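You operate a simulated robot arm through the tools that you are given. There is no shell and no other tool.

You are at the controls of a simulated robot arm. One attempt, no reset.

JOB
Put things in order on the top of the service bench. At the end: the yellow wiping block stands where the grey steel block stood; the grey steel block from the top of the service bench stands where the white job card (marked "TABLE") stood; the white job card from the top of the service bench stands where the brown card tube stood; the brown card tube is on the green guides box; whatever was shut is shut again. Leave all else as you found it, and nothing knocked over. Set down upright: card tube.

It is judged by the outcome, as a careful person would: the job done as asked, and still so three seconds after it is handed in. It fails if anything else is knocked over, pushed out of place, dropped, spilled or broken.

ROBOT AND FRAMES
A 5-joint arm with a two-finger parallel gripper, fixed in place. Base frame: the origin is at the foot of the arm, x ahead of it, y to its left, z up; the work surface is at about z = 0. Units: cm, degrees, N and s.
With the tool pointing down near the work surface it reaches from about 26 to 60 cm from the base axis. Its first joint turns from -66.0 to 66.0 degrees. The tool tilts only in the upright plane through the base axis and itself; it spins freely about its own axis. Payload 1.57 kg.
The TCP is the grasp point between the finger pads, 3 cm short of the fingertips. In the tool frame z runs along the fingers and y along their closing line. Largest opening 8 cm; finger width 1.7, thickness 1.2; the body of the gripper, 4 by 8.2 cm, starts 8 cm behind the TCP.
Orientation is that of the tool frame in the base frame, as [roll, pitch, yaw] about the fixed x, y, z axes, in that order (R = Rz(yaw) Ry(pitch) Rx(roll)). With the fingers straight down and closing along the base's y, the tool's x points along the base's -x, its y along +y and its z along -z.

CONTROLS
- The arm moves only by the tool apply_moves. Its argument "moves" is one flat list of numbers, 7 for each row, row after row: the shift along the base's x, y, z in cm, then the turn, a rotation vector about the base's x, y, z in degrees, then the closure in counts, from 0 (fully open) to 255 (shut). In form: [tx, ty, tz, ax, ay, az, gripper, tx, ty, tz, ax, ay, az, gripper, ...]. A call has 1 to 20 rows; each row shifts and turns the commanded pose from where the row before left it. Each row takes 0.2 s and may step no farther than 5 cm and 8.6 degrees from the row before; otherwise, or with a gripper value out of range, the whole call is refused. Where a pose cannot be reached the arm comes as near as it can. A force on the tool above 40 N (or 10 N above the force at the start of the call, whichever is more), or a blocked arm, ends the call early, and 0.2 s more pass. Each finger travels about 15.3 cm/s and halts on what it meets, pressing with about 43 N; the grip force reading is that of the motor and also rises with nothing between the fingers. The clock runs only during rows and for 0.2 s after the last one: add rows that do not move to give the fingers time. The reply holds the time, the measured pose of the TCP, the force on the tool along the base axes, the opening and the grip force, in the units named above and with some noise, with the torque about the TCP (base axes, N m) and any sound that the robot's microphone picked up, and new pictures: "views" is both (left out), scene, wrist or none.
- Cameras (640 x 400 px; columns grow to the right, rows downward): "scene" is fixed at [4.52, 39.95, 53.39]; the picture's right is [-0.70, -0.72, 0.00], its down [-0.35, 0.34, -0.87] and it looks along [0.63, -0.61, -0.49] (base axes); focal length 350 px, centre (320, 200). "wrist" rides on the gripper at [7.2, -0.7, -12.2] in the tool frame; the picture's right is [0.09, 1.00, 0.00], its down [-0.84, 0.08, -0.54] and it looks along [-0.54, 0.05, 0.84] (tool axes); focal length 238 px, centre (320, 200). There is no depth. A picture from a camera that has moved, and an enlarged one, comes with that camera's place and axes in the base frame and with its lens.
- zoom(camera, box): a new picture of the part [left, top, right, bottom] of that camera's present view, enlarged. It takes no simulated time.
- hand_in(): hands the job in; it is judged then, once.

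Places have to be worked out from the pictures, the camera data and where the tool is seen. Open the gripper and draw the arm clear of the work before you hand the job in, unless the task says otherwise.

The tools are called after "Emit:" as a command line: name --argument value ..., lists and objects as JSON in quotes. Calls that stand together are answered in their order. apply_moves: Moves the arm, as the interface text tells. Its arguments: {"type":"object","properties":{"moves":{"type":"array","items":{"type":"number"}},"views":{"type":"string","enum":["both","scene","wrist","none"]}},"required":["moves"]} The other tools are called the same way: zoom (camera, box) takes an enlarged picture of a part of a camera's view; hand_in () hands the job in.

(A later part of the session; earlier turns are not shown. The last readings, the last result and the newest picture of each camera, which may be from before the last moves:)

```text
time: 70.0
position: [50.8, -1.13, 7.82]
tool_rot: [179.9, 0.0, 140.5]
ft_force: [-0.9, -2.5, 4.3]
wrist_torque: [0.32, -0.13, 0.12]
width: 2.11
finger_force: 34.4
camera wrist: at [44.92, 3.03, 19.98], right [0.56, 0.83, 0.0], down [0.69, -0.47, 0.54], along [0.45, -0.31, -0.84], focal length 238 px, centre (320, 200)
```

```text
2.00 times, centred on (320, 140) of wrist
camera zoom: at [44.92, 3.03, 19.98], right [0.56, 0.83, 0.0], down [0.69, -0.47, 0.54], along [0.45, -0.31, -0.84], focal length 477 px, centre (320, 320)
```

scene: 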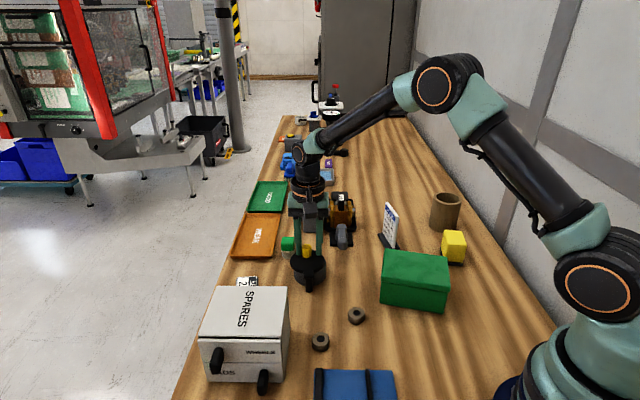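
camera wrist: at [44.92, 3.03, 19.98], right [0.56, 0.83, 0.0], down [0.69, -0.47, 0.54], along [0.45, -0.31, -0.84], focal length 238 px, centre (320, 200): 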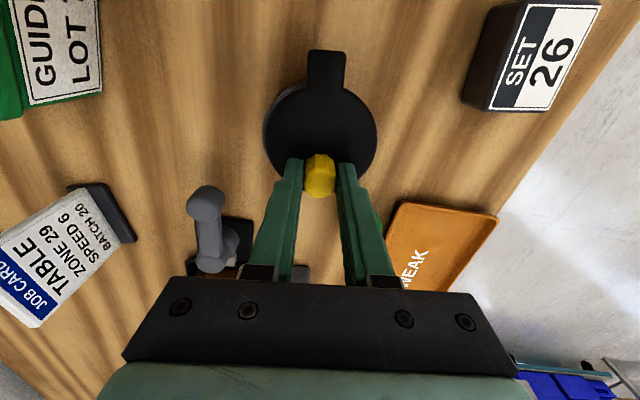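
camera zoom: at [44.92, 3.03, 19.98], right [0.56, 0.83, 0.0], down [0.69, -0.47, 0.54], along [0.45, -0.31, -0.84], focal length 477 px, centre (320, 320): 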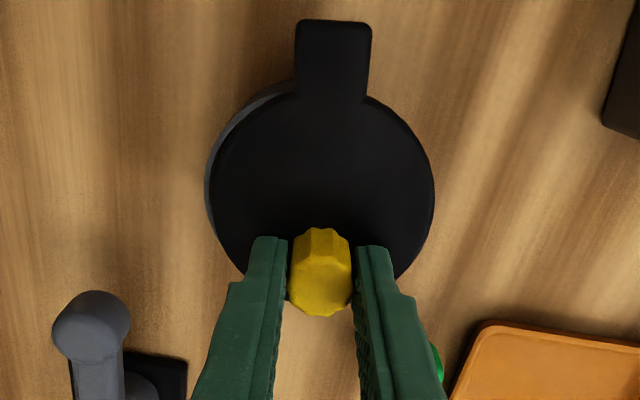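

The lid swings smoothly on its post. I continue the arc about 72° to uncover the pot.

Emit:
apply_moves --moves '[0.487, 0.705, 0, 0, 0, 8, 255, 0.384, 0.766, 0, 0, 0, 8, 255, 0.273, 0.812, 0, 0, 0, 8, 255, 0.158, 0.842, 0, 0, 0, 8, 255, 0.039, 0.856, 0, 0, 0, 8, 255, -0.081, 0.853, 0, 0, 0, 8, 255, -0.199, 0.834, 0, 0, 0, 8, 255, -0.313, 0.798, 0, 0, 0, 8, 255, -0.421, 0.746, 0, 0, 0, 8, 255, 0, 0, 0, 0, 0, 0, 255]' --views "both"

Emit:
zoom --camera "scene" --box '[250, 230, 350, 310]'

Emit:
zoom --camera "wrist" --box '[200, 40, 410, 240]'

```text
time: 72.2
position: [51.11, 6.16, 7.87]
tool_rot: [180.0, -0.1, -147.6]
ft_force: [-7.2, -7.4, 3.4]
wrist_torque: [-0.39, -0.21, 0.1]
width: 2.13
finger_force: 34.9
camera wrist: at [45.39, 1.7, 20.0], right [-0.61, 0.79, 0.0], down [0.67, 0.51, 0.54], along [0.43, 0.33, -0.84], focal length 238 px, centre (320, 200)
```

scene: 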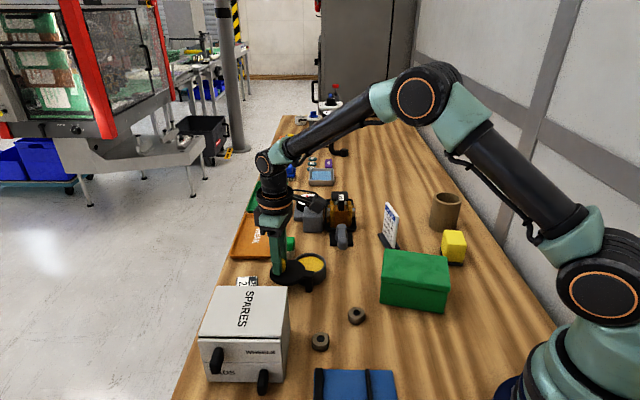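
wrist: 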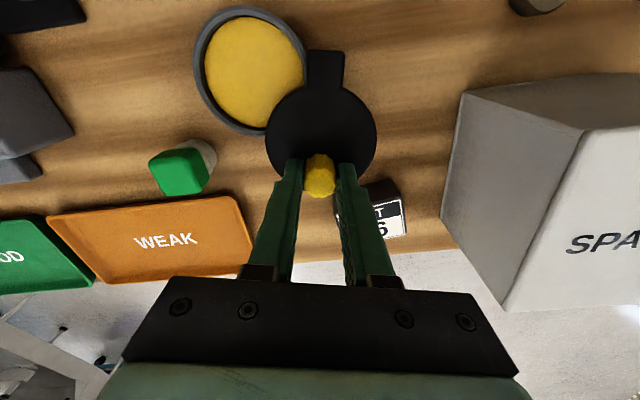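

```text
5.00 times, centred on (300, 270) of scene
camera zoom: at [4.52, 39.95, 53.39], right [-0.7, -0.72, 0.0], down [-0.35, 0.34, -0.87], along [0.63, -0.61, -0.49], focal length 1748 px, centre (420, -150)
```

zoom: 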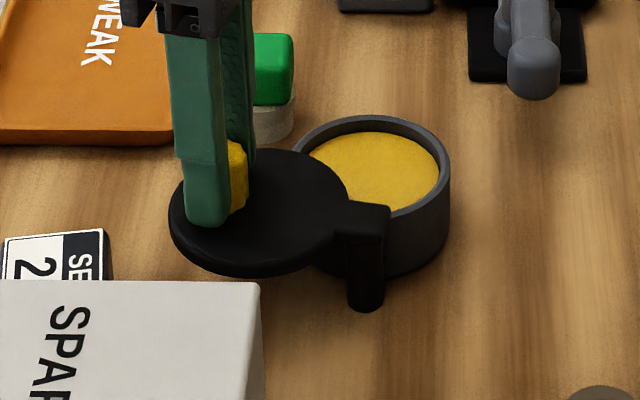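

```text
2.00 times, centred on (305, 140) of wrist
camera zoom: at [45.39, 1.7, 20.0], right [-0.61, 0.79, 0.0], down [0.67, 0.51, 0.54], along [0.43, 0.33, -0.84], focal length 477 px, centre (350, 320)
```

zoom: 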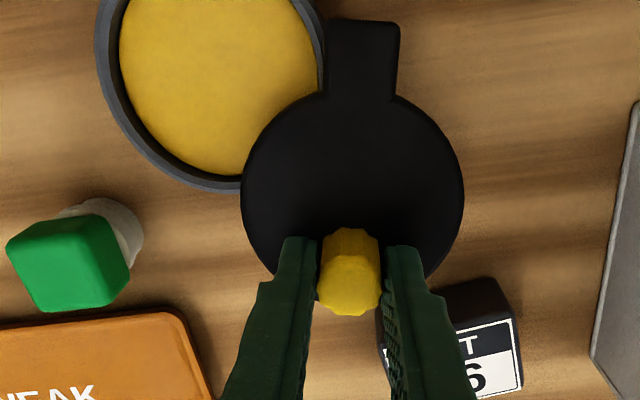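

The pot only holds yellow grease. I swing the lid back along exactly the same arc to shut it.

Emit:
apply_moves --moves '[0.421, -0.746, 0, 0, 0, -8, 255, 0.313, -0.798, 0, 0, 0, -8, 255, 0.199, -0.834, 0, 0, 0, -8, 255, 0.081, -0.853, 0, 0, 0, -8, 255, -0.039, -0.856, 0, 0, 0, -8, 255, -0.158, -0.842, 0, 0, 0, -8, 255, -0.273, -0.812, 0, 0, 0, -8, 255, -0.384, -0.766, 0, 0, 0, -8, 255, -0.487, -0.705, 0, 0, 0, -8, 255, -0.17, -0.21, 0, 0, 0, -2.5, 255, -0.17, -0.205, 0, 0, 0, -2.5, 255, 0, 0, 0, 0, 0, 0, 255]' --views "both"

Emit:
zoom --camera "wrist" --box '[230, 40, 410, 240]'

Emit:
zoom --camera "scene" --box '[220, 230, 350, 310]'

```text
time: 74.8
position: [50.46, -1.49, 7.71]
tool_rot: [179.9, 0.1, 135.2]
ft_force: [6.7, -1.5, -9.0]
wrist_torque: [-0.49, -0.17, -0.21]
width: 2.14
finger_force: 34.7
camera wrist: at [44.98, 3.12, 19.97], right [0.64, 0.77, 0.0], down [0.65, -0.53, 0.54], along [0.42, -0.34, -0.84], focal length 238 px, centre (320, 200)
```

scene: 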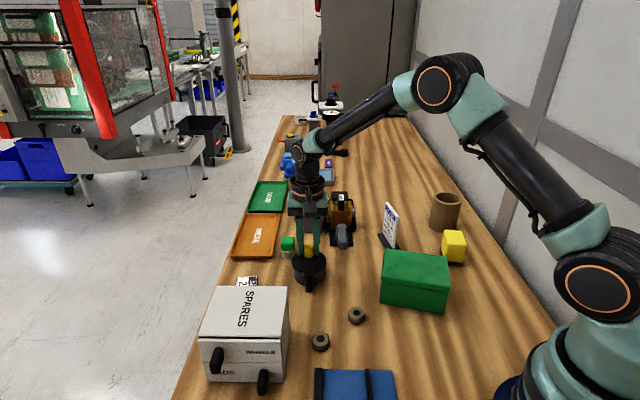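
wrist: 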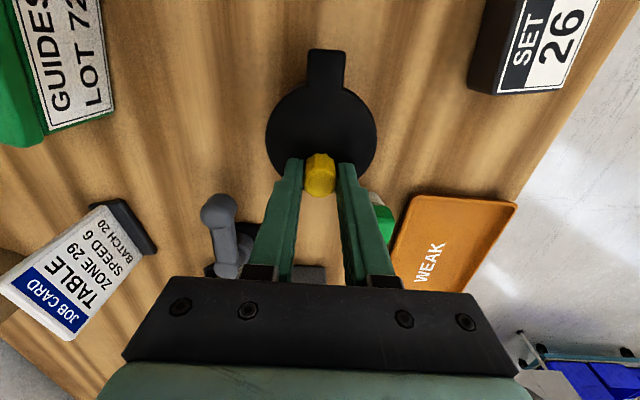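

```text
2.00 times, centred on (320, 140) of wrist
camera zoom: at [44.98, 3.12, 19.97], right [0.64, 0.77, 0.0], down [0.65, -0.53, 0.54], along [0.42, -0.34, -0.84], focal length 477 px, centre (320, 320)
```

zoom: 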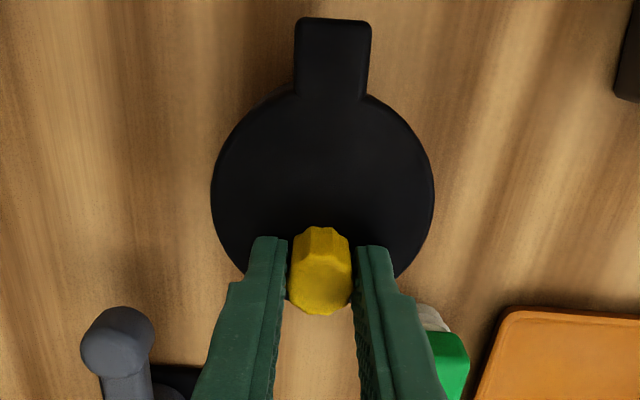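

```text
4.92 times, centred on (285, 270) of scene
camera zoom: at [4.53, 39.95, 53.39], right [-0.7, -0.72, 0.0], down [-0.35, 0.34, -0.87], along [0.63, -0.61, -0.49], focal length 1721 px, centre (492, -145)
```

zoom: 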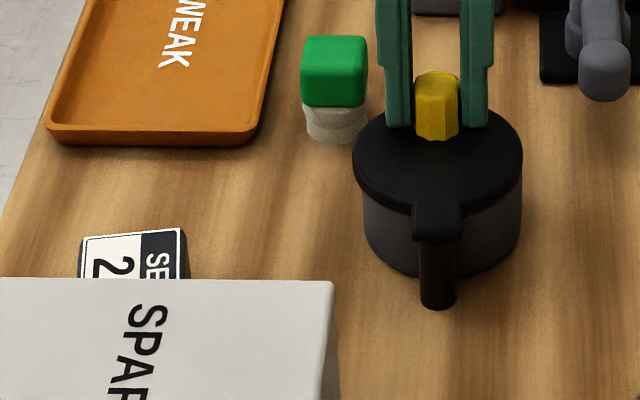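

The lid is back exactly where it was. All closed containers are ruled out, so I'll release and test the one remaining grey candidate: a light press on the black knob over the grey block will show whether it drives the dial (a fixture) or not.

Emit:
apply_moves --moves '[0, 0, 0, 0, 0, 0, 130, 0, 0, 0, 0, 0, 0, 130, 0, 0, 4, 0, 0, 0, 130, 0, 0, 4, 0, 0, 0, 130, 0, 0, 4.2, 0, 0, 0, 130, 2, -2.5, 0, 0, 0, 8, 130, 2, -2.5, 0, 0, 0, 8, 130, 2, -3, 0, 0, 0, 8, 130, 1.5, -3, 0, 0, 0, 8, 130, 0, 0, 0, 0, 0, 0, 255, 0, 0, 0, 0, 0, 0, 255]' --views "wrist"

```text
time: 77.2
position: [57.49, -12.39, 19.83]
tool_rot: [-179.9, 0.1, 167.4]
ft_force: [0.2, 0.8, -0.2]
wrist_torque: [0.0, -0.01, 0.01]
width: 0.0
finger_force: 21.6
out of reach, approached as far as the arm can: row 9
camera wrist: at [50.35, -11.52, 32.05], right [0.13, 0.99, 0.0], down [0.83, -0.11, 0.54], along [0.54, -0.07, -0.84], focal length 238 px, centre (320, 200)
```

wrist: 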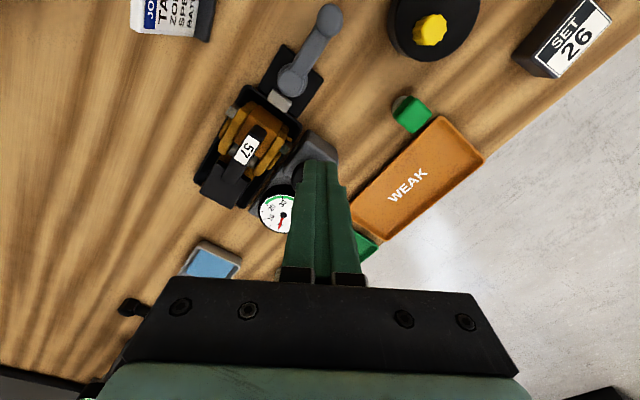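

Emit:
zoom --camera "wrist" --box '[240, 120, 360, 240]'

Emit:
apply_moves --moves '[-1.5, 0.3, 0, -1.4, -6.5, 0, 255, 0, 0, 0, -1.4, -6.5, 0, 255, 0, 0, 0, -1.4, -6.5, 0, 255, 0, 0, 0, 0, 0, 0, 255]' --views "wrist"

```text
3.33 times, centred on (300, 180) of wrist
camera zoom: at [50.35, -11.52, 32.05], right [0.13, 0.99, 0.0], down [0.83, -0.11, 0.54], along [0.54, -0.07, -0.84], focal length 794 px, centre (387, 267)
```

zoom: 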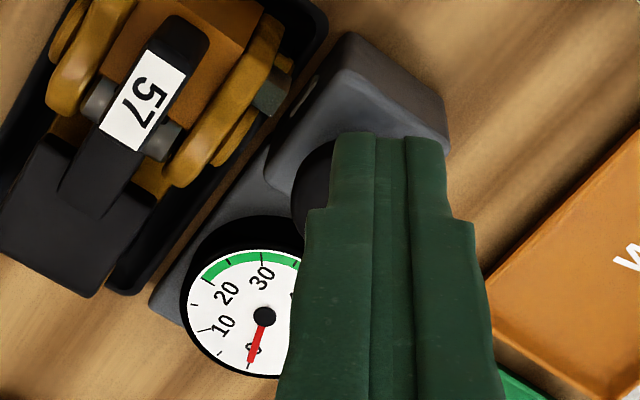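

```text
time: 78.2
position: [56.07, -12.15, 19.9]
tool_rot: [179.8, 20.0, 167.2]
ft_force: [-0.2, 0.1, 0.0]
wrist_torque: [-0.02, 0.02, -0.01]
width: 0.02
finger_force: 21.3
camera wrist: at [45.23, -10.4, 28.89], right [0.13, 0.99, -0.03], down [0.6, -0.06, 0.8], along [0.79, -0.12, -0.6], focal length 238 px, centre (320, 200)
```

wrist: 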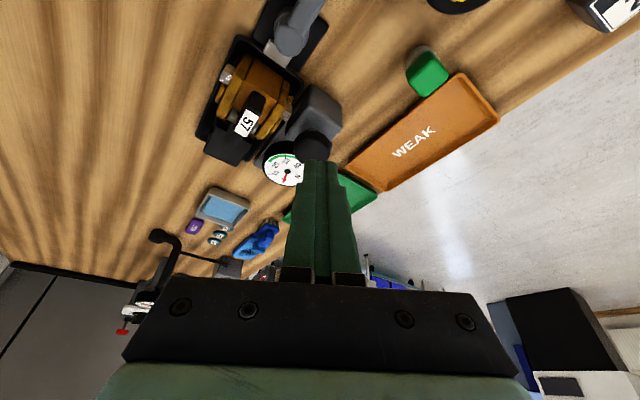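

Emit:
apply_moves --moves '[2.0, -0.6, -2.2, 0, 0, 0, 255, 2.0, -0.6, -2.2, 0, 0, 0, 255, 1.6, -0.5, -2.1, 0, 0, 0, 255, 0, 0, 0, 0, 0, 0, 255]' --views "both"

Emit:
zoom --camera "wrist" --box '[240, 100, 400, 240]'

Emit:
zoom --camera "scene" --box '[280, 170, 360, 240]'

```text
time: 79.2
position: [61.67, -13.7, 13.28]
tool_rot: [-180.0, 19.9, 167.3]
ft_force: [0.0, -0.2, 0.7]
wrist_torque: [0.03, 0.01, 0.0]
width: 0.01
finger_force: 21.2
camera wrist: at [50.85, -12.08, 22.33], right [0.13, 0.99, -0.03], down [0.6, -0.06, 0.8], along [0.79, -0.13, -0.61], focal length 238 px, centre (320, 200)
```

scene: 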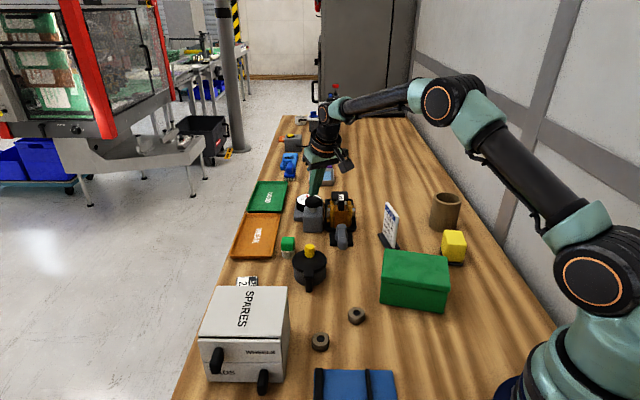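
wrist: 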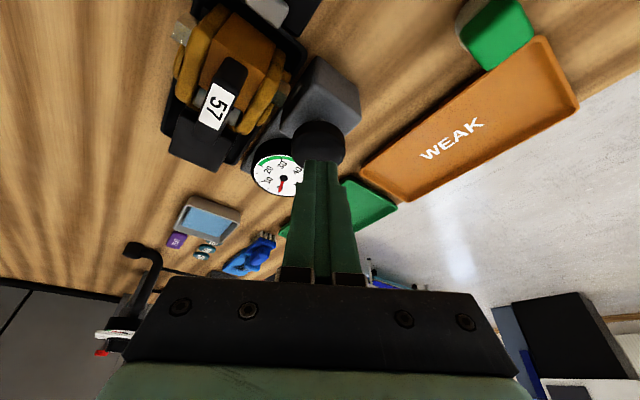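

```text
2.86 times, centred on (320, 170) of wrist
camera zoom: at [50.85, -12.08, 22.33], right [0.13, 0.99, -0.03], down [0.6, -0.06, 0.8], along [0.79, -0.13, -0.61], focal length 681 px, centre (320, 286)
```

zoom: 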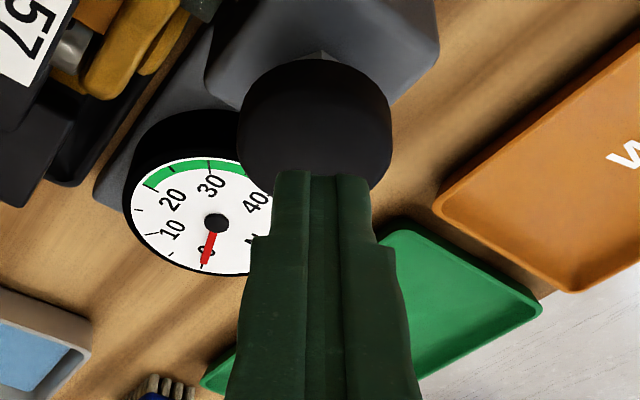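

```text
5.71 times, centred on (320, 205) of scene
camera zoom: at [4.52, 39.95, 53.39], right [-0.7, -0.72, 0.0], down [-0.35, 0.34, -0.87], along [0.63, -0.61, -0.49], focal length 1997 px, centre (320, 171)
```

zoom: 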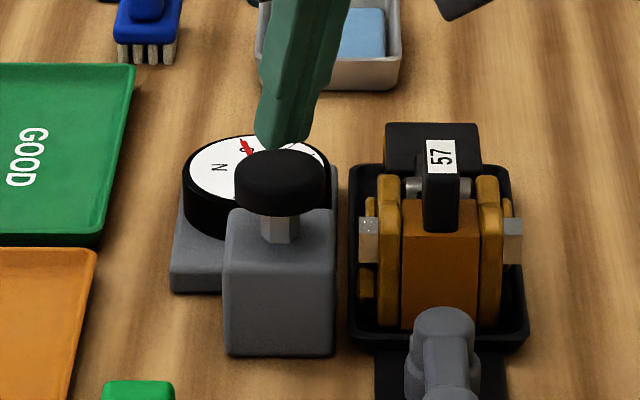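

The fingertips are 1.6 cm above the black knob, needle at 0. I lower to just touching, in small steps, watching force and dial.

Emit:
apply_moves --moves '[0, 0, -0.7, 0, 0, 0, 255, 0, 0, -0.6, 0, 0, 0, 255, 0, 0, -0.15, 0, 0, 0, 255, 0, 0, 0, 0, 0, 0, 255]' --views "none"

Emit:
apply_moves --moves '[0, 0, -0.1, 0, 0, 0, 255, 0, 0, -0.1, 0, 0, 0, 255, 0, 0, 0, 0, 0, 0, 255]' --views "wrist"

Emit:
zoom --camera "wrist" --box '[240, 100, 400, 240]'

```text
time: 80.2
position: [61.73, -13.71, 11.95]
tool_rot: [179.9, 19.8, 167.3]
ft_force: [0.1, -0.2, 0.6]
wrist_torque: [-0.02, -0.02, -0.01]
width: 0.01
finger_force: 21.1
```

```text
time: 81.0
position: [61.74, -13.64, 11.75]
tool_rot: [179.9, 20.0, 167.3]
ft_force: [0.0, 0.3, 1.9]
wrist_torque: [-0.04, 0.02, 0.0]
width: 0.02
finger_force: 21.1
camera wrist: at [50.85, -12.04, 20.73], right [0.13, 0.99, -0.03], down [0.6, -0.06, 0.8], along [0.79, -0.13, -0.61], focal length 238 px, centre (320, 200)
```

wrist: 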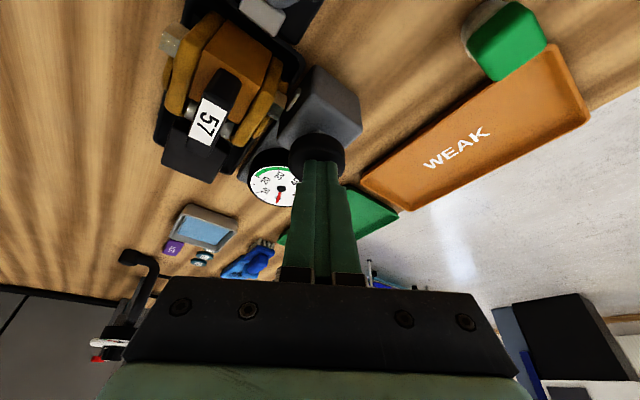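

```text
2.86 times, centred on (320, 170) of wrist
camera zoom: at [50.85, -12.04, 20.73], right [0.13, 0.99, -0.03], down [0.6, -0.06, 0.8], along [0.79, -0.13, -0.61], focal length 681 px, centre (320, 286)
```

zoom: 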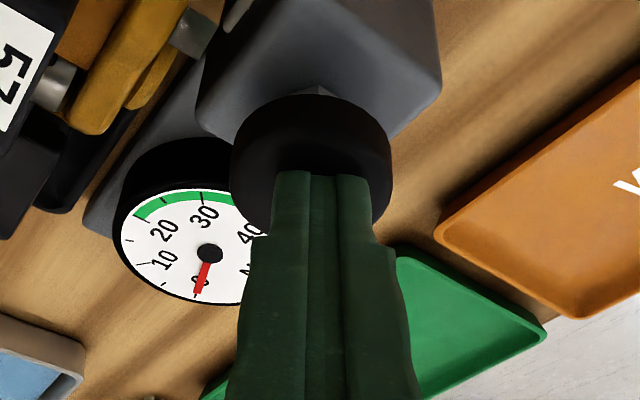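

Emit:
apply_moves --moves '[0, 0, -0.15, 0, 0, 0, 255, 0, 0, -0.15, 0, 0, 0, 255, 0, 0, 0, 0, 0, 0, 255]' --views "wrist"

Emit:
zoom --camera "wrist" --box '[240, 100, 400, 240]'

```text
time: 81.8
position: [61.58, -13.83, 11.41]
tool_rot: [179.8, 20.0, 167.2]
ft_force: [0.6, -0.1, 0.9]
wrist_torque: [-0.01, 0.02, 0.03]
width: 0.0
finger_force: 21.4
camera wrist: at [50.85, -12.06, 20.43], right [0.13, 0.99, -0.03], down [0.6, -0.06, 0.8], along [0.79, -0.13, -0.61], focal length 238 px, centre (320, 200)
```

wrist: 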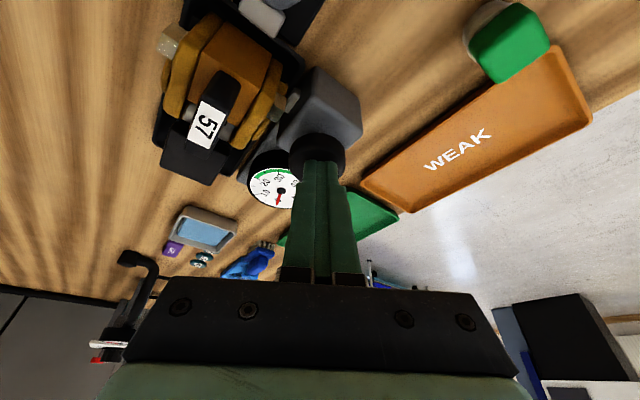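

```text
2.86 times, centred on (320, 170) of wrist
camera zoom: at [50.85, -12.06, 20.43], right [0.13, 0.99, -0.03], down [0.6, -0.06, 0.8], along [0.79, -0.13, -0.61], focal length 681 px, centre (320, 286)
```

zoom: 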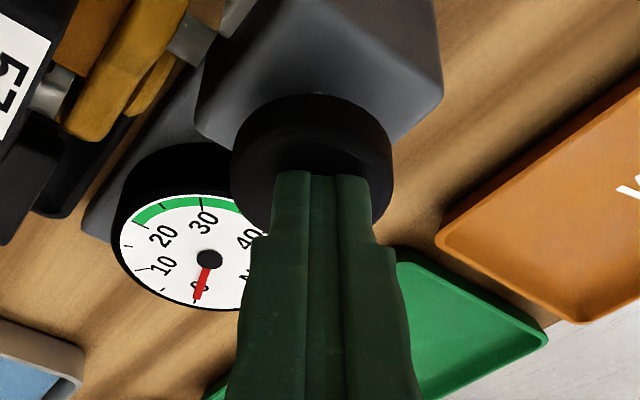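

The knob seems to be sinking (a sprung plunger). I press a bit further to see if the needle follows.

Emit:
apply_moves --moves '[0, 0, -0.15, 0, 0, 0, 255, 0, 0, -0.15, 0, 0, 0, 255, 0, 0, 0, 0, 0, 0, 255]' --views "wrist"

Emit:
zoom --camera "wrist" --box '[240, 100, 400, 240]'

```text
time: 82.6
position: [61.64, -13.69, 11.11]
tool_rot: [179.9, 20.0, 167.4]
ft_force: [-0.3, -0.3, 2.2]
wrist_torque: [-0.01, 0.0, 0.02]
width: 0.03
finger_force: 21.3
camera wrist: at [50.86, -12.04, 20.13], right [0.13, 0.99, -0.03], down [0.6, -0.06, 0.8], along [0.79, -0.13, -0.61], focal length 238 px, centre (320, 200)
```

wrist: 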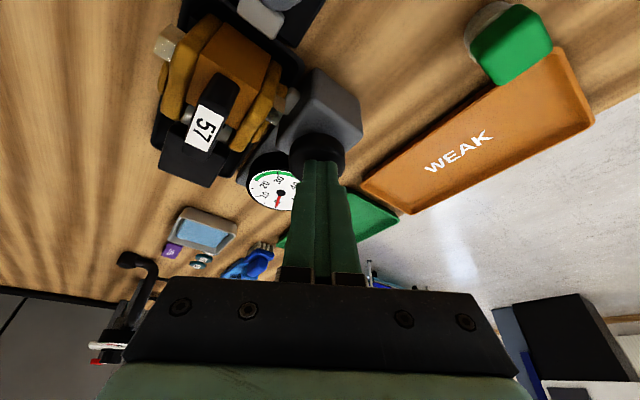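

```text
2.86 times, centred on (320, 170) of wrist
camera zoom: at [50.86, -12.04, 20.13], right [0.13, 0.99, -0.03], down [0.6, -0.06, 0.8], along [0.79, -0.13, -0.61], focal length 681 px, centre (320, 286)
```

zoom: 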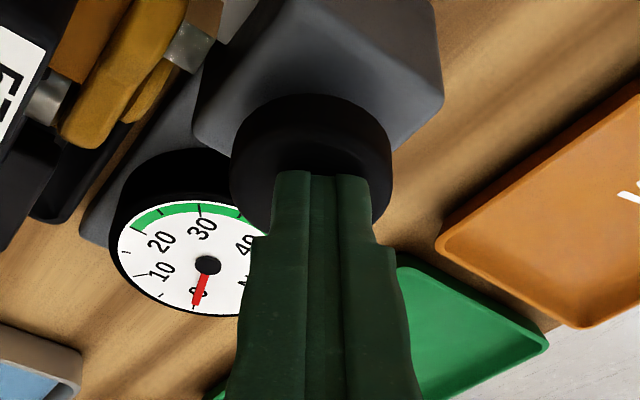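

The knob is a sprung plunger of the gauge, so that block is part of a fixture. I'll raise off it and go look at the blue vice closely — perhaps the block is held there.

Emit:
apply_moves --moves '[0, 0, 0.5, 0, 0, 0, 255, 0, 0, 1, 0, 0, 0, 255, 0, 0, 3, 0, 0, 0, 255, -2, 0.5, 3, 0, 0, 0, 255, -2, 0.5, 2, 0, 0, 0, 255, -2, 0.5, 1, 1.4, 6.5, 0, 200, -2, 0.5, 1, 1.4, 6.5, 0, 100, -2, 0.5, 1, 1.4, 6.5, 0, 0, 0, 0, 0, 0, 0, 0, 0]' --views "both"

Emit:
zoom --camera "scene" --box '[280, 170, 360, 240]'

```text
time: 84.6
position: [51.58, -11.26, 23.56]
tool_rot: [179.9, 0.0, 167.3]
ft_force: [0.1, 0.1, -0.1]
wrist_torque: [-0.04, -0.01, 0.0]
width: 8.01
finger_force: 0.1
camera wrist: at [44.49, -10.34, 35.8], right [0.13, 0.99, 0.0], down [0.83, -0.11, 0.54], along [0.54, -0.07, -0.84], focal length 238 px, centre (320, 200)
```

scene: 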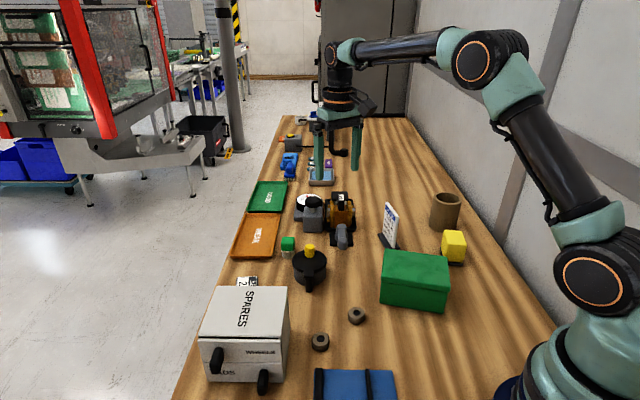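
wrist: 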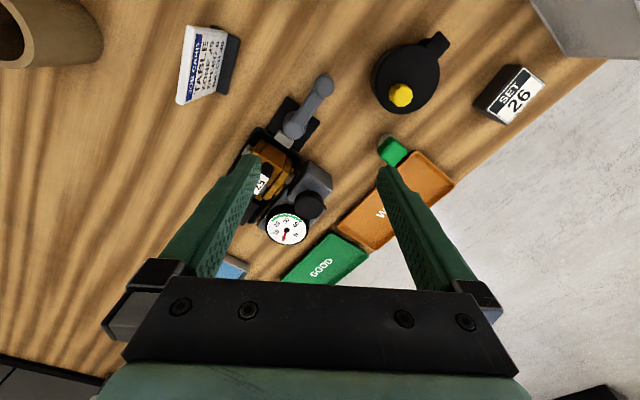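

```text
5.71 times, centred on (320, 205) of scene
camera zoom: at [4.52, 39.95, 53.39], right [-0.7, -0.72, 0.0], down [-0.35, 0.34, -0.87], along [0.63, -0.61, -0.49], focal length 1997 px, centre (320, 171)
```

zoom: 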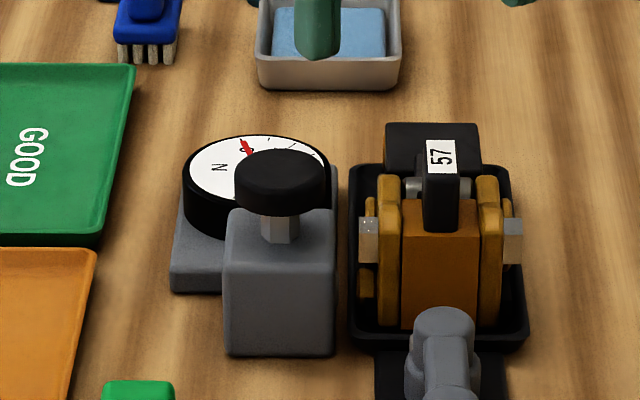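

Emit:
apply_moves --moves '[-2.2, 2.1, 0.6, 0, 0, 8.1, 0, -2.2, 2.1, 0.6, 0, 0, 8.1, 0, -2.2, 2.1, 0.6, 0, 0, 8.1, 0, -2.2, 2.1, 0.6, 0, 0, 8.1, 0, -2.2, 2.1, 0.6, 0, 0, 8.1, 0, -2.2, 2.1, 0.6, 0, 0, 8.1, 0, -2.2, 2.1, 0.6, 0, 0, 8.1, 0, -2.2, 2.1, 0.6, 0, 0, 8.1, 0, -2.2, 2.1, 0.6, 0, 0, 8.1, 0, -2.2, 2.1, 0.6, 0, 0, 8.1, 0, -2.2, 2.1, 0, 0, 0, 8.1, 0, -2.2, 2.1, 0, 0, 0, 8.1, 0, 0, 0, 0, 0, 0, 0, 0]' --views "wrist"

Emit:
zoom --camera "wrist" --box '[290, 60, 430, 210]'

Emit:
zoom --camera "wrist" --box '[340, 100, 420, 180]'

```text
time: 87.4
position: [25.32, 14.09, 29.68]
tool_rot: [180.0, 0.0, -95.4]
ft_force: [-0.8, -0.3, -0.1]
wrist_torque: [-0.02, 0.0, -0.03]
width: 7.99
finger_force: 0.1
camera wrist: at [25.24, 6.79, 41.88], right [-1.0, 0.0, 0.0], down [0.0, 0.84, 0.54], along [0.0, 0.54, -0.84], focal length 238 px, centre (320, 200)
```

wrist: 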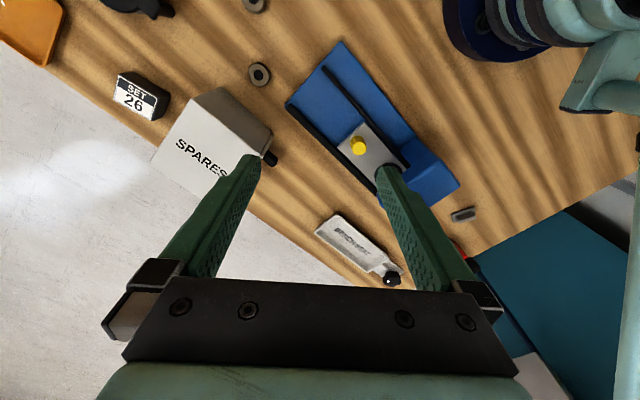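

```text
2.67 times, centred on (360, 135) of wrist
camera zoom: at [25.24, 6.79, 41.88], right [-1.0, 0.0, 0.0], down [0.0, 0.84, 0.54], along [0.0, 0.54, -0.84], focal length 636 px, centre (213, 373)
```

zoom: 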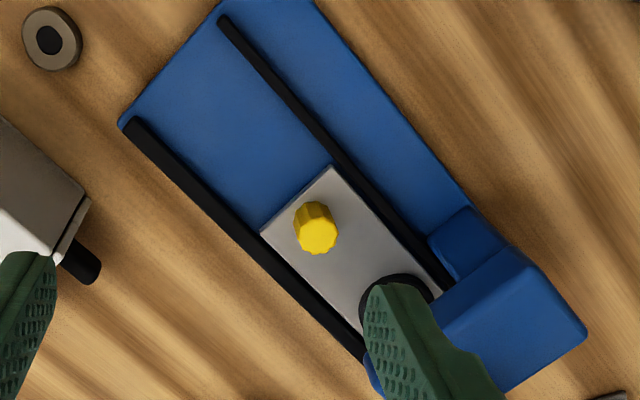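

```text
5.00 times, centred on (380, 140) of wrist
camera zoom: at [25.24, 6.79, 41.88], right [-1.0, 0.0, 0.0], down [0.0, 0.84, 0.54], along [0.0, 0.54, -0.84], focal length 1192 px, centre (20, 500)
```

zoom: 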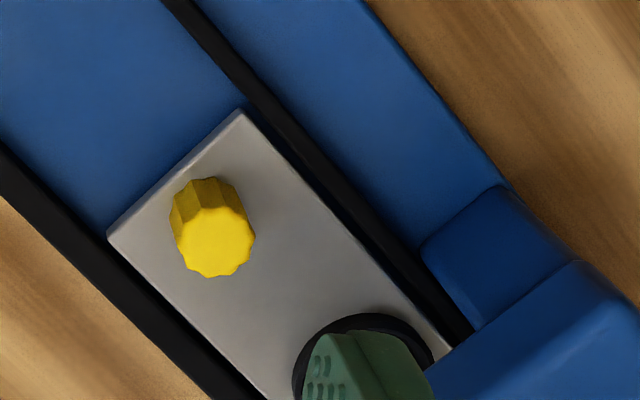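

The press slide has an empty black nest. One more angle: look at the underside of the blue press head between the fingers, to be sure nothing grey sits beneath it.

Emit:
apply_moves --moves '[0.5, -1.8, 0, 0, 0, 7, 0, 0.5, -1.8, 0, 0, 0, 7, 0, 0.5, -1.8, 0, 0, 0, 7, 0, 0.3, -1.8, 0, 0, 0, 7, 0, 0, -1.8, 0, 0, 0, 7, 0, 0, 0, 0, 0, 0, 0, 0]' --views "wrist"

Emit:
zoom --camera "wrist" --box '[240, 100, 400, 280]'

```text
time: 88.8
position: [27.0, 4.87, 29.61]
tool_rot: [-179.9, 0.0, -60.4]
ft_force: [-0.8, 0.3, 0.1]
wrist_torque: [0.01, -0.01, 0.0]
width: 7.99
finger_force: 0.1
camera wrist: at [31.15, -1.05, 41.8], right [-0.82, -0.57, 0.0], down [-0.48, 0.69, 0.54], along [-0.31, 0.44, -0.84], focal length 238 px, centre (320, 200)
```

wrist: 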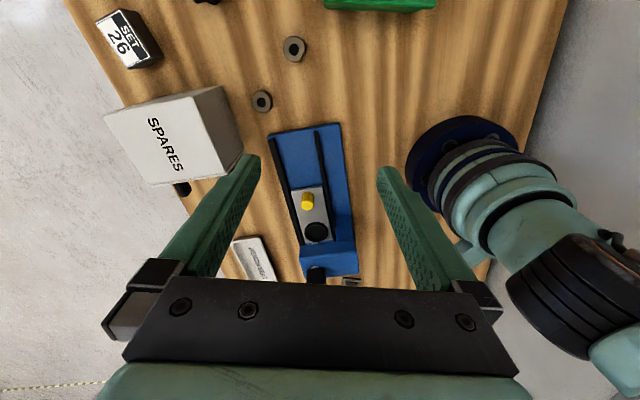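

```text
2.22 times, centred on (320, 190) of wrist
camera zoom: at [31.15, -1.05, 41.8], right [-0.82, -0.57, 0.0], down [-0.48, 0.69, 0.54], along [-0.31, 0.44, -0.84], focal length 530 px, centre (320, 222)
```

zoom: 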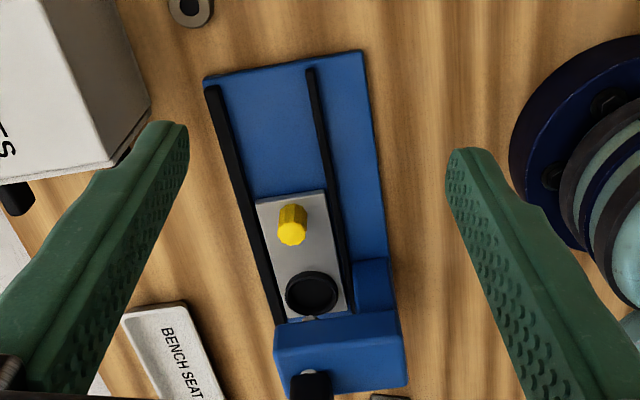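

The press holds no block either. I'll inspect the green box's lid seam at high zoom for a hinge or a gap.

Emit:
zoom --camera "scene" --box '[376, 265, 416, 290]'

Emit:
zoom --camera "scene" --box '[415, 270, 455, 315]'

Emit:
zoom --camera "wrist" --box '[310, 0, 450, 30]'

```text
16.00 times, centred on (396, 278) of scene
camera zoom: at [4.52, 39.95, 53.39], right [-0.7, -0.72, 0.0], down [-0.35, 0.34, -0.87], along [0.63, -0.61, -0.49], focal length 5592 px, centre (-896, -1040)
```

zoom: 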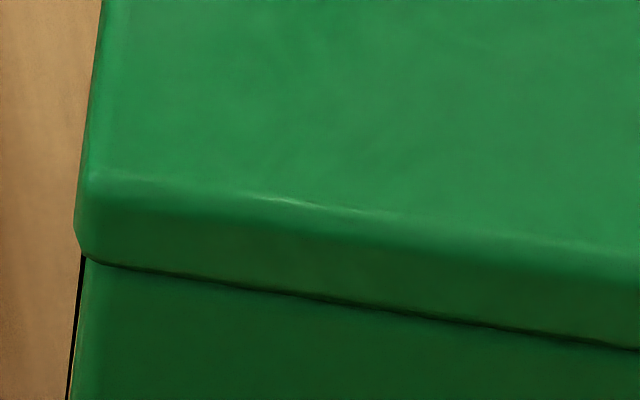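

```text
8.89 times, centred on (435, 292) of scene
camera zoom: at [4.52, 39.95, 53.39], right [-0.7, -0.72, 0.0], down [-0.35, 0.34, -0.87], along [0.63, -0.61, -0.49], focal length 3107 px, centre (-702, -622)
```

zoom: 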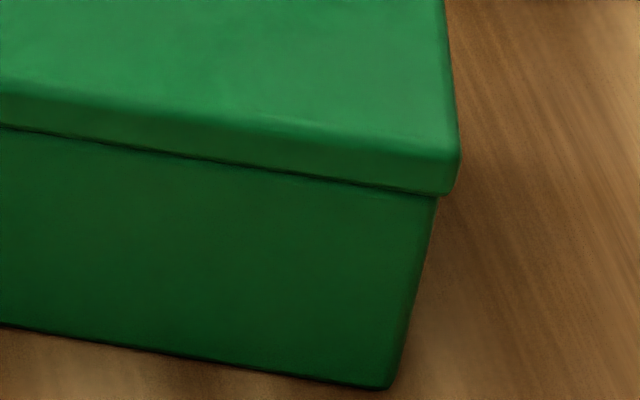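

```text
4.57 times, centred on (380, 15) of wrist
camera zoom: at [31.15, -1.05, 41.8], right [-0.82, -0.57, 0.0], down [-0.48, 0.69, 0.54], along [-0.31, 0.44, -0.84], focal length 1090 px, centre (46, 1046)
```

zoom: 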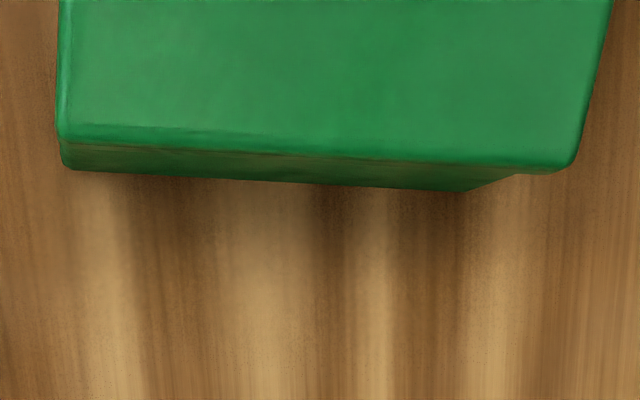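

The green box is a plain one-piece prop. Let me examine the dark slab under the yellow block more closely — it might be a separate item.

Emit:
zoom --camera "scene" --box '[435, 225, 475, 270]'

Emit:
zoom --camera "scene" --box '[372, 195, 412, 255]'

```text
8.89 times, centred on (455, 248) of scene
camera zoom: at [4.52, 39.95, 53.39], right [-0.7, -0.72, 0.0], down [-0.35, 0.34, -0.87], along [0.63, -0.61, -0.49], focal length 3107 px, centre (-880, -222)
```

zoom: 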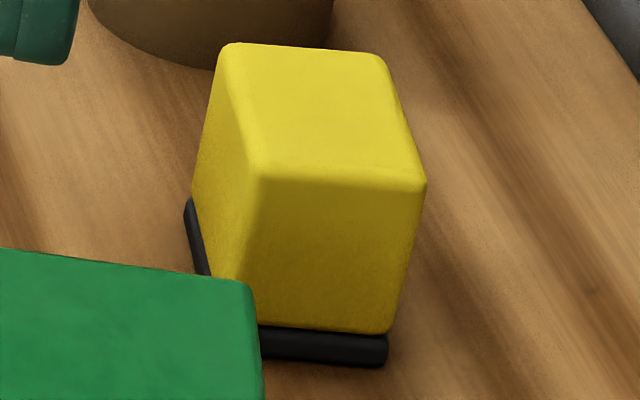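

```text
6.67 times, centred on (392, 225) of scene
camera zoom: at [4.52, 39.95, 53.39], right [-0.7, -0.72, 0.0], down [-0.35, 0.34, -0.87], along [0.63, -0.61, -0.49], focal length 2330 px, centre (-160, 33)
```

zoom: 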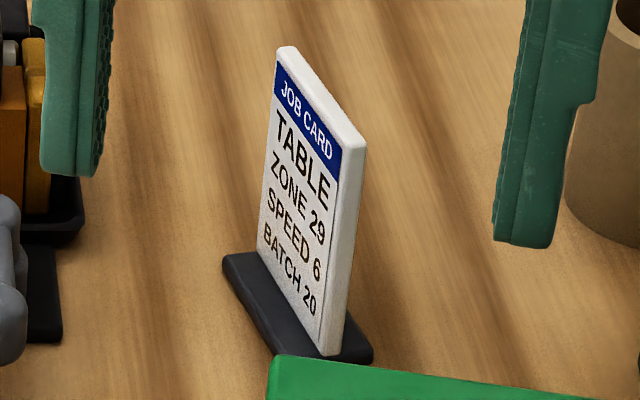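

I still haven't found it; I'll take a tilted, far-looking view over the middle and far part of the bench from the wall side, which hides least.

Emit:
apply_moves --moves '[0.5, -1.5, 0.3, 0, 0, -8.4, 0, 0.5, -1.5, 0.3, 0, 0, -8.4, 0, 0.5, -1.5, 0.3, 0, 0, -8.4, 0, 0.5, -1.5, 0.3, 0, 0, -8.4, 0, 0.5, -1.5, 0.3, 0, 0, -8.4, 0, 0.5, -1.5, 0.3, 0, 0, -8.4, 0, 0.5, -1.5, 0.3, 0, 0, -8.4, 0, 0.5, -1.5, 0.3, 0, 0, -8.4, 0, 0.5, -1.5, 0.3, 0, 0, -8.4, 0, 0.5, -1.5, 0.3, 0, 0, -8.4, 0, 0.5, -1.5, 0.3, 0, 0, -8.4, 0, 0.5, -1.5, 0.3, 0, 0, -8.4, 0, 0.5, -1.5, 0.3, 0, 0, -8.4, 0, 0.5, -1.5, 0.3, 0, 0, -8.4, 0, 0.5, -1.5, 0.3, 0, 0, -8.4, 0, 0.5, -1.5, 0.3, 0, 0, -8.4, 0, 0.5, -1.5, 0.3, 0, 0, -8.4, 0, 0, 0, 0, 0, 0, 0, 0]' --views "wrist"

```text
time: 92.6
position: [35.59, -20.47, 34.77]
tool_rot: [180.0, 0.0, 156.6]
ft_force: [-0.6, -0.1, -0.3]
wrist_torque: [0.0, 0.03, 0.0]
width: 7.99
finger_force: 0.1
camera wrist: at [28.69, -18.33, 46.91], right [0.31, 0.95, 0.0], down [0.8, -0.26, 0.54], along [0.52, -0.17, -0.84], focal length 238 px, centre (320, 200)
```

wrist: 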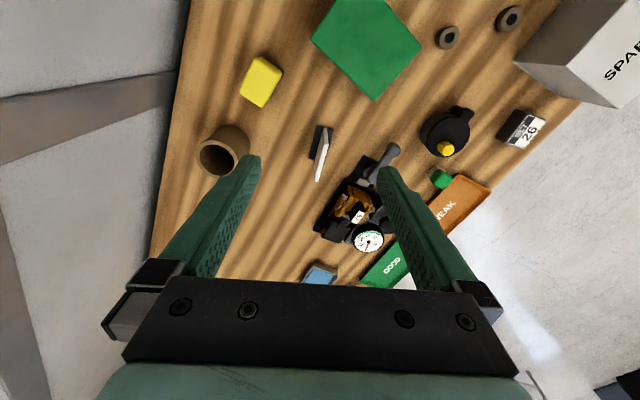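

Emit:
apply_moves --moves '[0, 0, 0, -4, -6.9, 0, 0, 0, 0, 0, -4, -6.9, 0, 0, 0, 0, 0, -4, -6.9, 0, 0, 0, 0, 0, -4, -6.9, 0, 0, 0, 0, 0, 0, 0, 0, 0]' --views "wrist"

Emit:
zoom --camera "wrist" --box '[240, 20, 400, 170]'

Emit:
zoom --camera "wrist" --box '[200, 130, 400, 290]'

```text
time: 93.8
position: [35.61, -20.48, 34.64]
tool_rot: [-175.8, 31.8, 157.8]
ft_force: [-0.8, -0.9, 0.0]
wrist_torque: [-0.01, 0.02, 0.0]
width: 8.0
finger_force: 0.1
camera wrist: at [24.03, -15.65, 41.33], right [0.34, 0.94, -0.11], down [0.44, -0.05, 0.9], along [0.83, -0.35, -0.43], focal length 238 px, centre (320, 200)
```

wrist: 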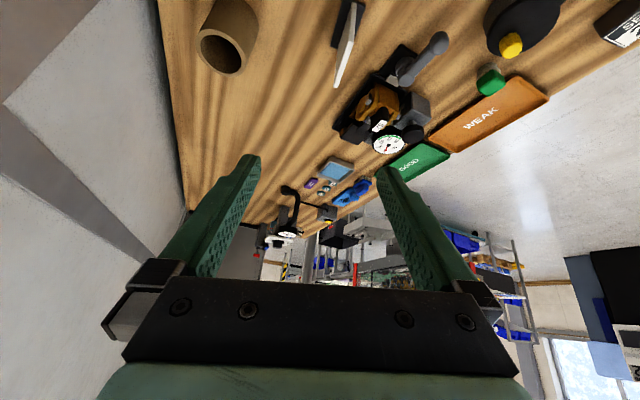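

```text
2.67 times, centred on (320, 95) of wrist
camera zoom: at [24.03, -15.65, 41.33], right [0.34, 0.94, -0.11], down [0.44, -0.05, 0.9], along [0.83, -0.35, -0.43], focal length 636 px, centre (320, 480)
```

zoom: 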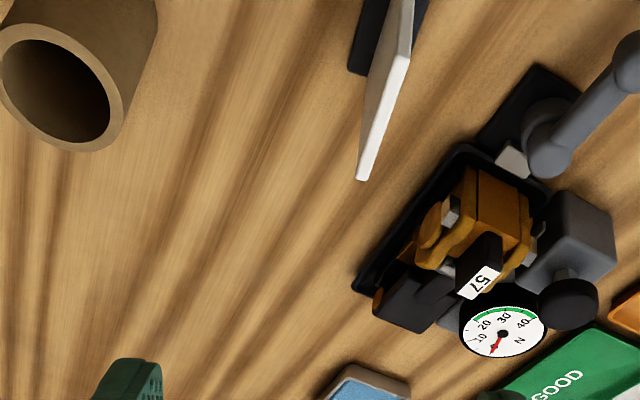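

```text
2.50 times, centred on (300, 210) of wrist
camera zoom: at [24.03, -15.65, 41.33], right [0.34, 0.94, -0.11], down [0.44, -0.05, 0.9], along [0.83, -0.35, -0.43], focal length 596 px, centre (370, 175)
```

zoom: 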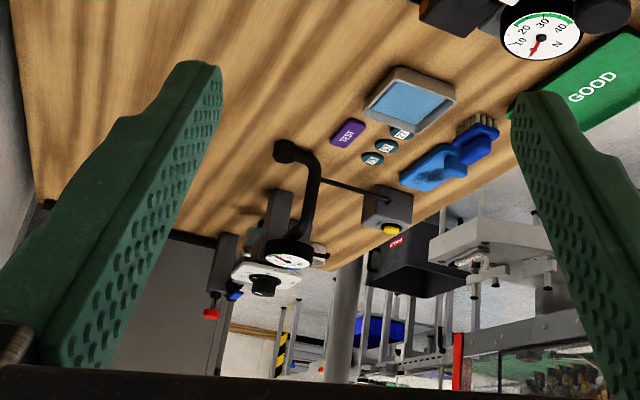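

Nothing new there. The wording suggests look-alikes elsewhere (perhaps on the machine in the background), so I'll zoom on the background machine to learn what a "grey steel block" looks like here.

Emit:
zoom --camera "scene" --box '[110, 95, 240, 185]'

Emit:
zoom --camera "scene" --box '[150, 10, 250, 100]'

Emit:
zoom --camera "scene" --box '[0, 0, 120, 110]'

Emit:
zoom --camera "wrist" --box '[300, 200, 560, 380]'

```text
4.44 times, centred on (175, 140) of scene
camera zoom: at [4.52, 39.95, 53.39], right [-0.7, -0.72, 0.0], down [-0.35, 0.34, -0.87], along [0.63, -0.61, -0.49], focal length 1553 px, centre (964, 467)
```

zoom: 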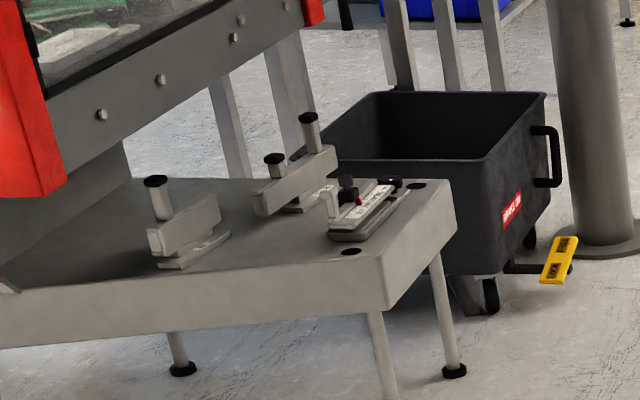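

```text
4.44 times, centred on (200, 55) of scene
camera zoom: at [4.52, 39.95, 53.39], right [-0.7, -0.72, 0.0], down [-0.35, 0.34, -0.87], along [0.63, -0.61, -0.49], focal length 1553 px, centre (853, 844)
```

zoom: 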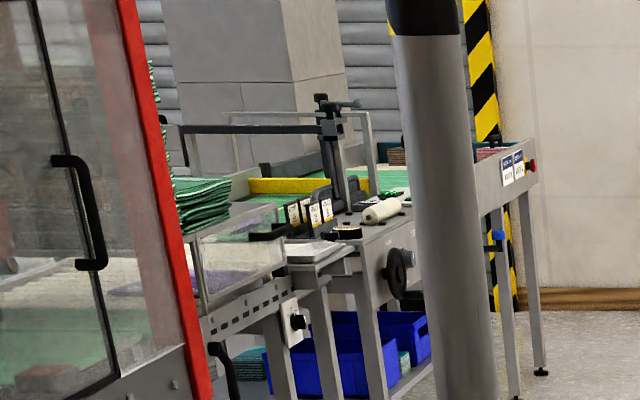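

```text
3.64 times, centred on (60, 55) of scene
camera zoom: at [4.52, 39.95, 53.39], right [-0.7, -0.72, 0.0], down [-0.35, 0.34, -0.87], along [0.63, -0.61, -0.49], focal length 1271 px, centre (1266, 727)
```

zoom: 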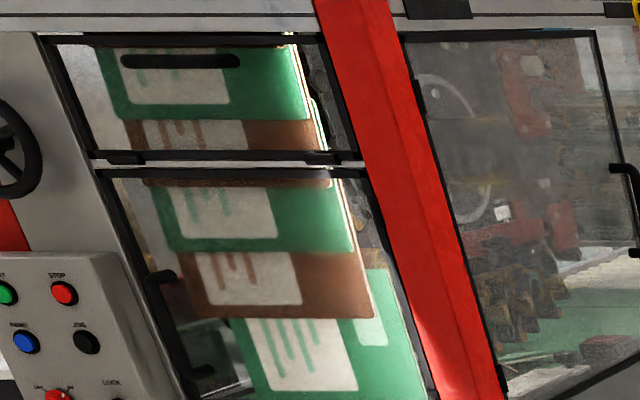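

```text
2.22 times, centred on (430, 290) of wrist
camera zoom: at [24.03, -15.65, 41.33], right [0.34, 0.94, -0.11], down [0.44, -0.05, 0.9], along [0.83, -0.35, -0.43], focal length 530 px, centre (76, 0)
```

zoom: 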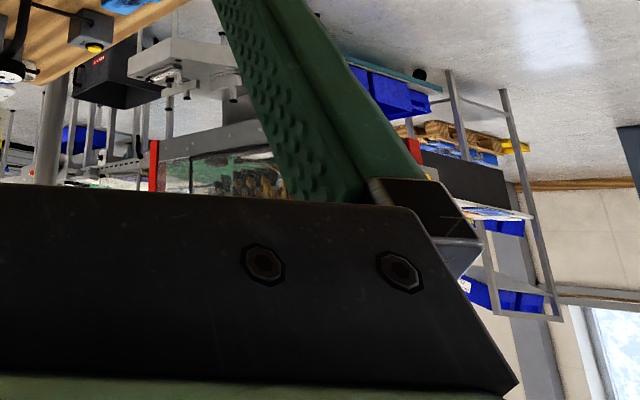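

Background gives no hint. Let me look closely at the two small brownish-grey pieces near the vice that I took for worn wheels.

Emit:
zoom --camera "scene" --box '[305, 300, 375, 360]'

Emit:
zoom --camera "scene" --box '[225, 265, 275, 300]'

Emit:
zoom --camera "scene" --box '[300, 360, 420, 400]'

```text
6.67 times, centred on (340, 330) of scene
camera zoom: at [4.52, 39.95, 53.39], right [-0.7, -0.72, 0.0], down [-0.35, 0.34, -0.87], along [0.63, -0.61, -0.49], focal length 2330 px, centre (187, -667)
```

zoom: 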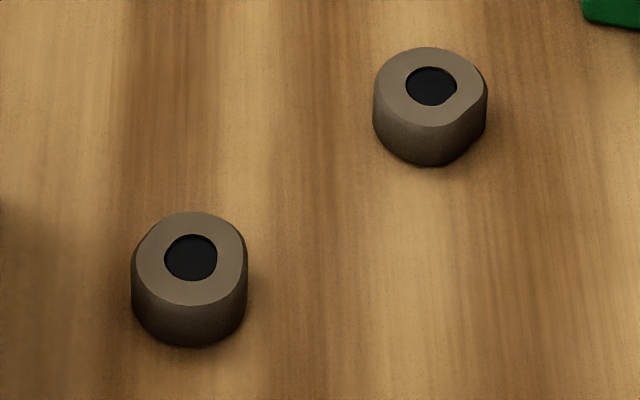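

```text
11.43 times, centred on (250, 282) of scene
camera zoom: at [4.52, 39.95, 53.39], right [-0.7, -0.72, 0.0], down [-0.35, 0.34, -0.87], along [0.63, -0.61, -0.49], focal length 3994 px, centre (1120, -743)
```

zoom: 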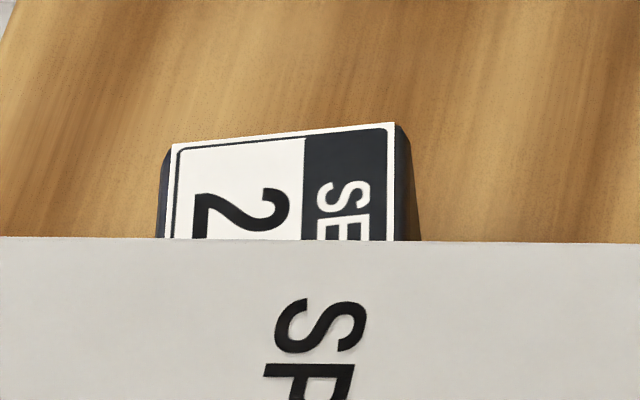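

```text
5.33 times, centred on (360, 380) of scene
camera zoom: at [4.52, 39.95, 53.39], right [-0.7, -0.72, 0.0], down [-0.35, 0.34, -0.87], along [0.63, -0.61, -0.49], focal length 1864 px, centre (107, -760)
```

zoom: 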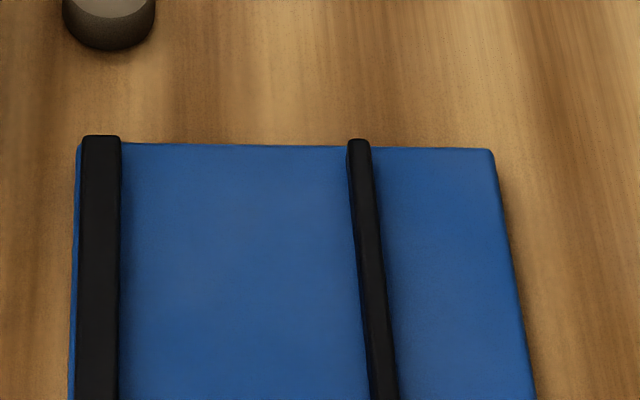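

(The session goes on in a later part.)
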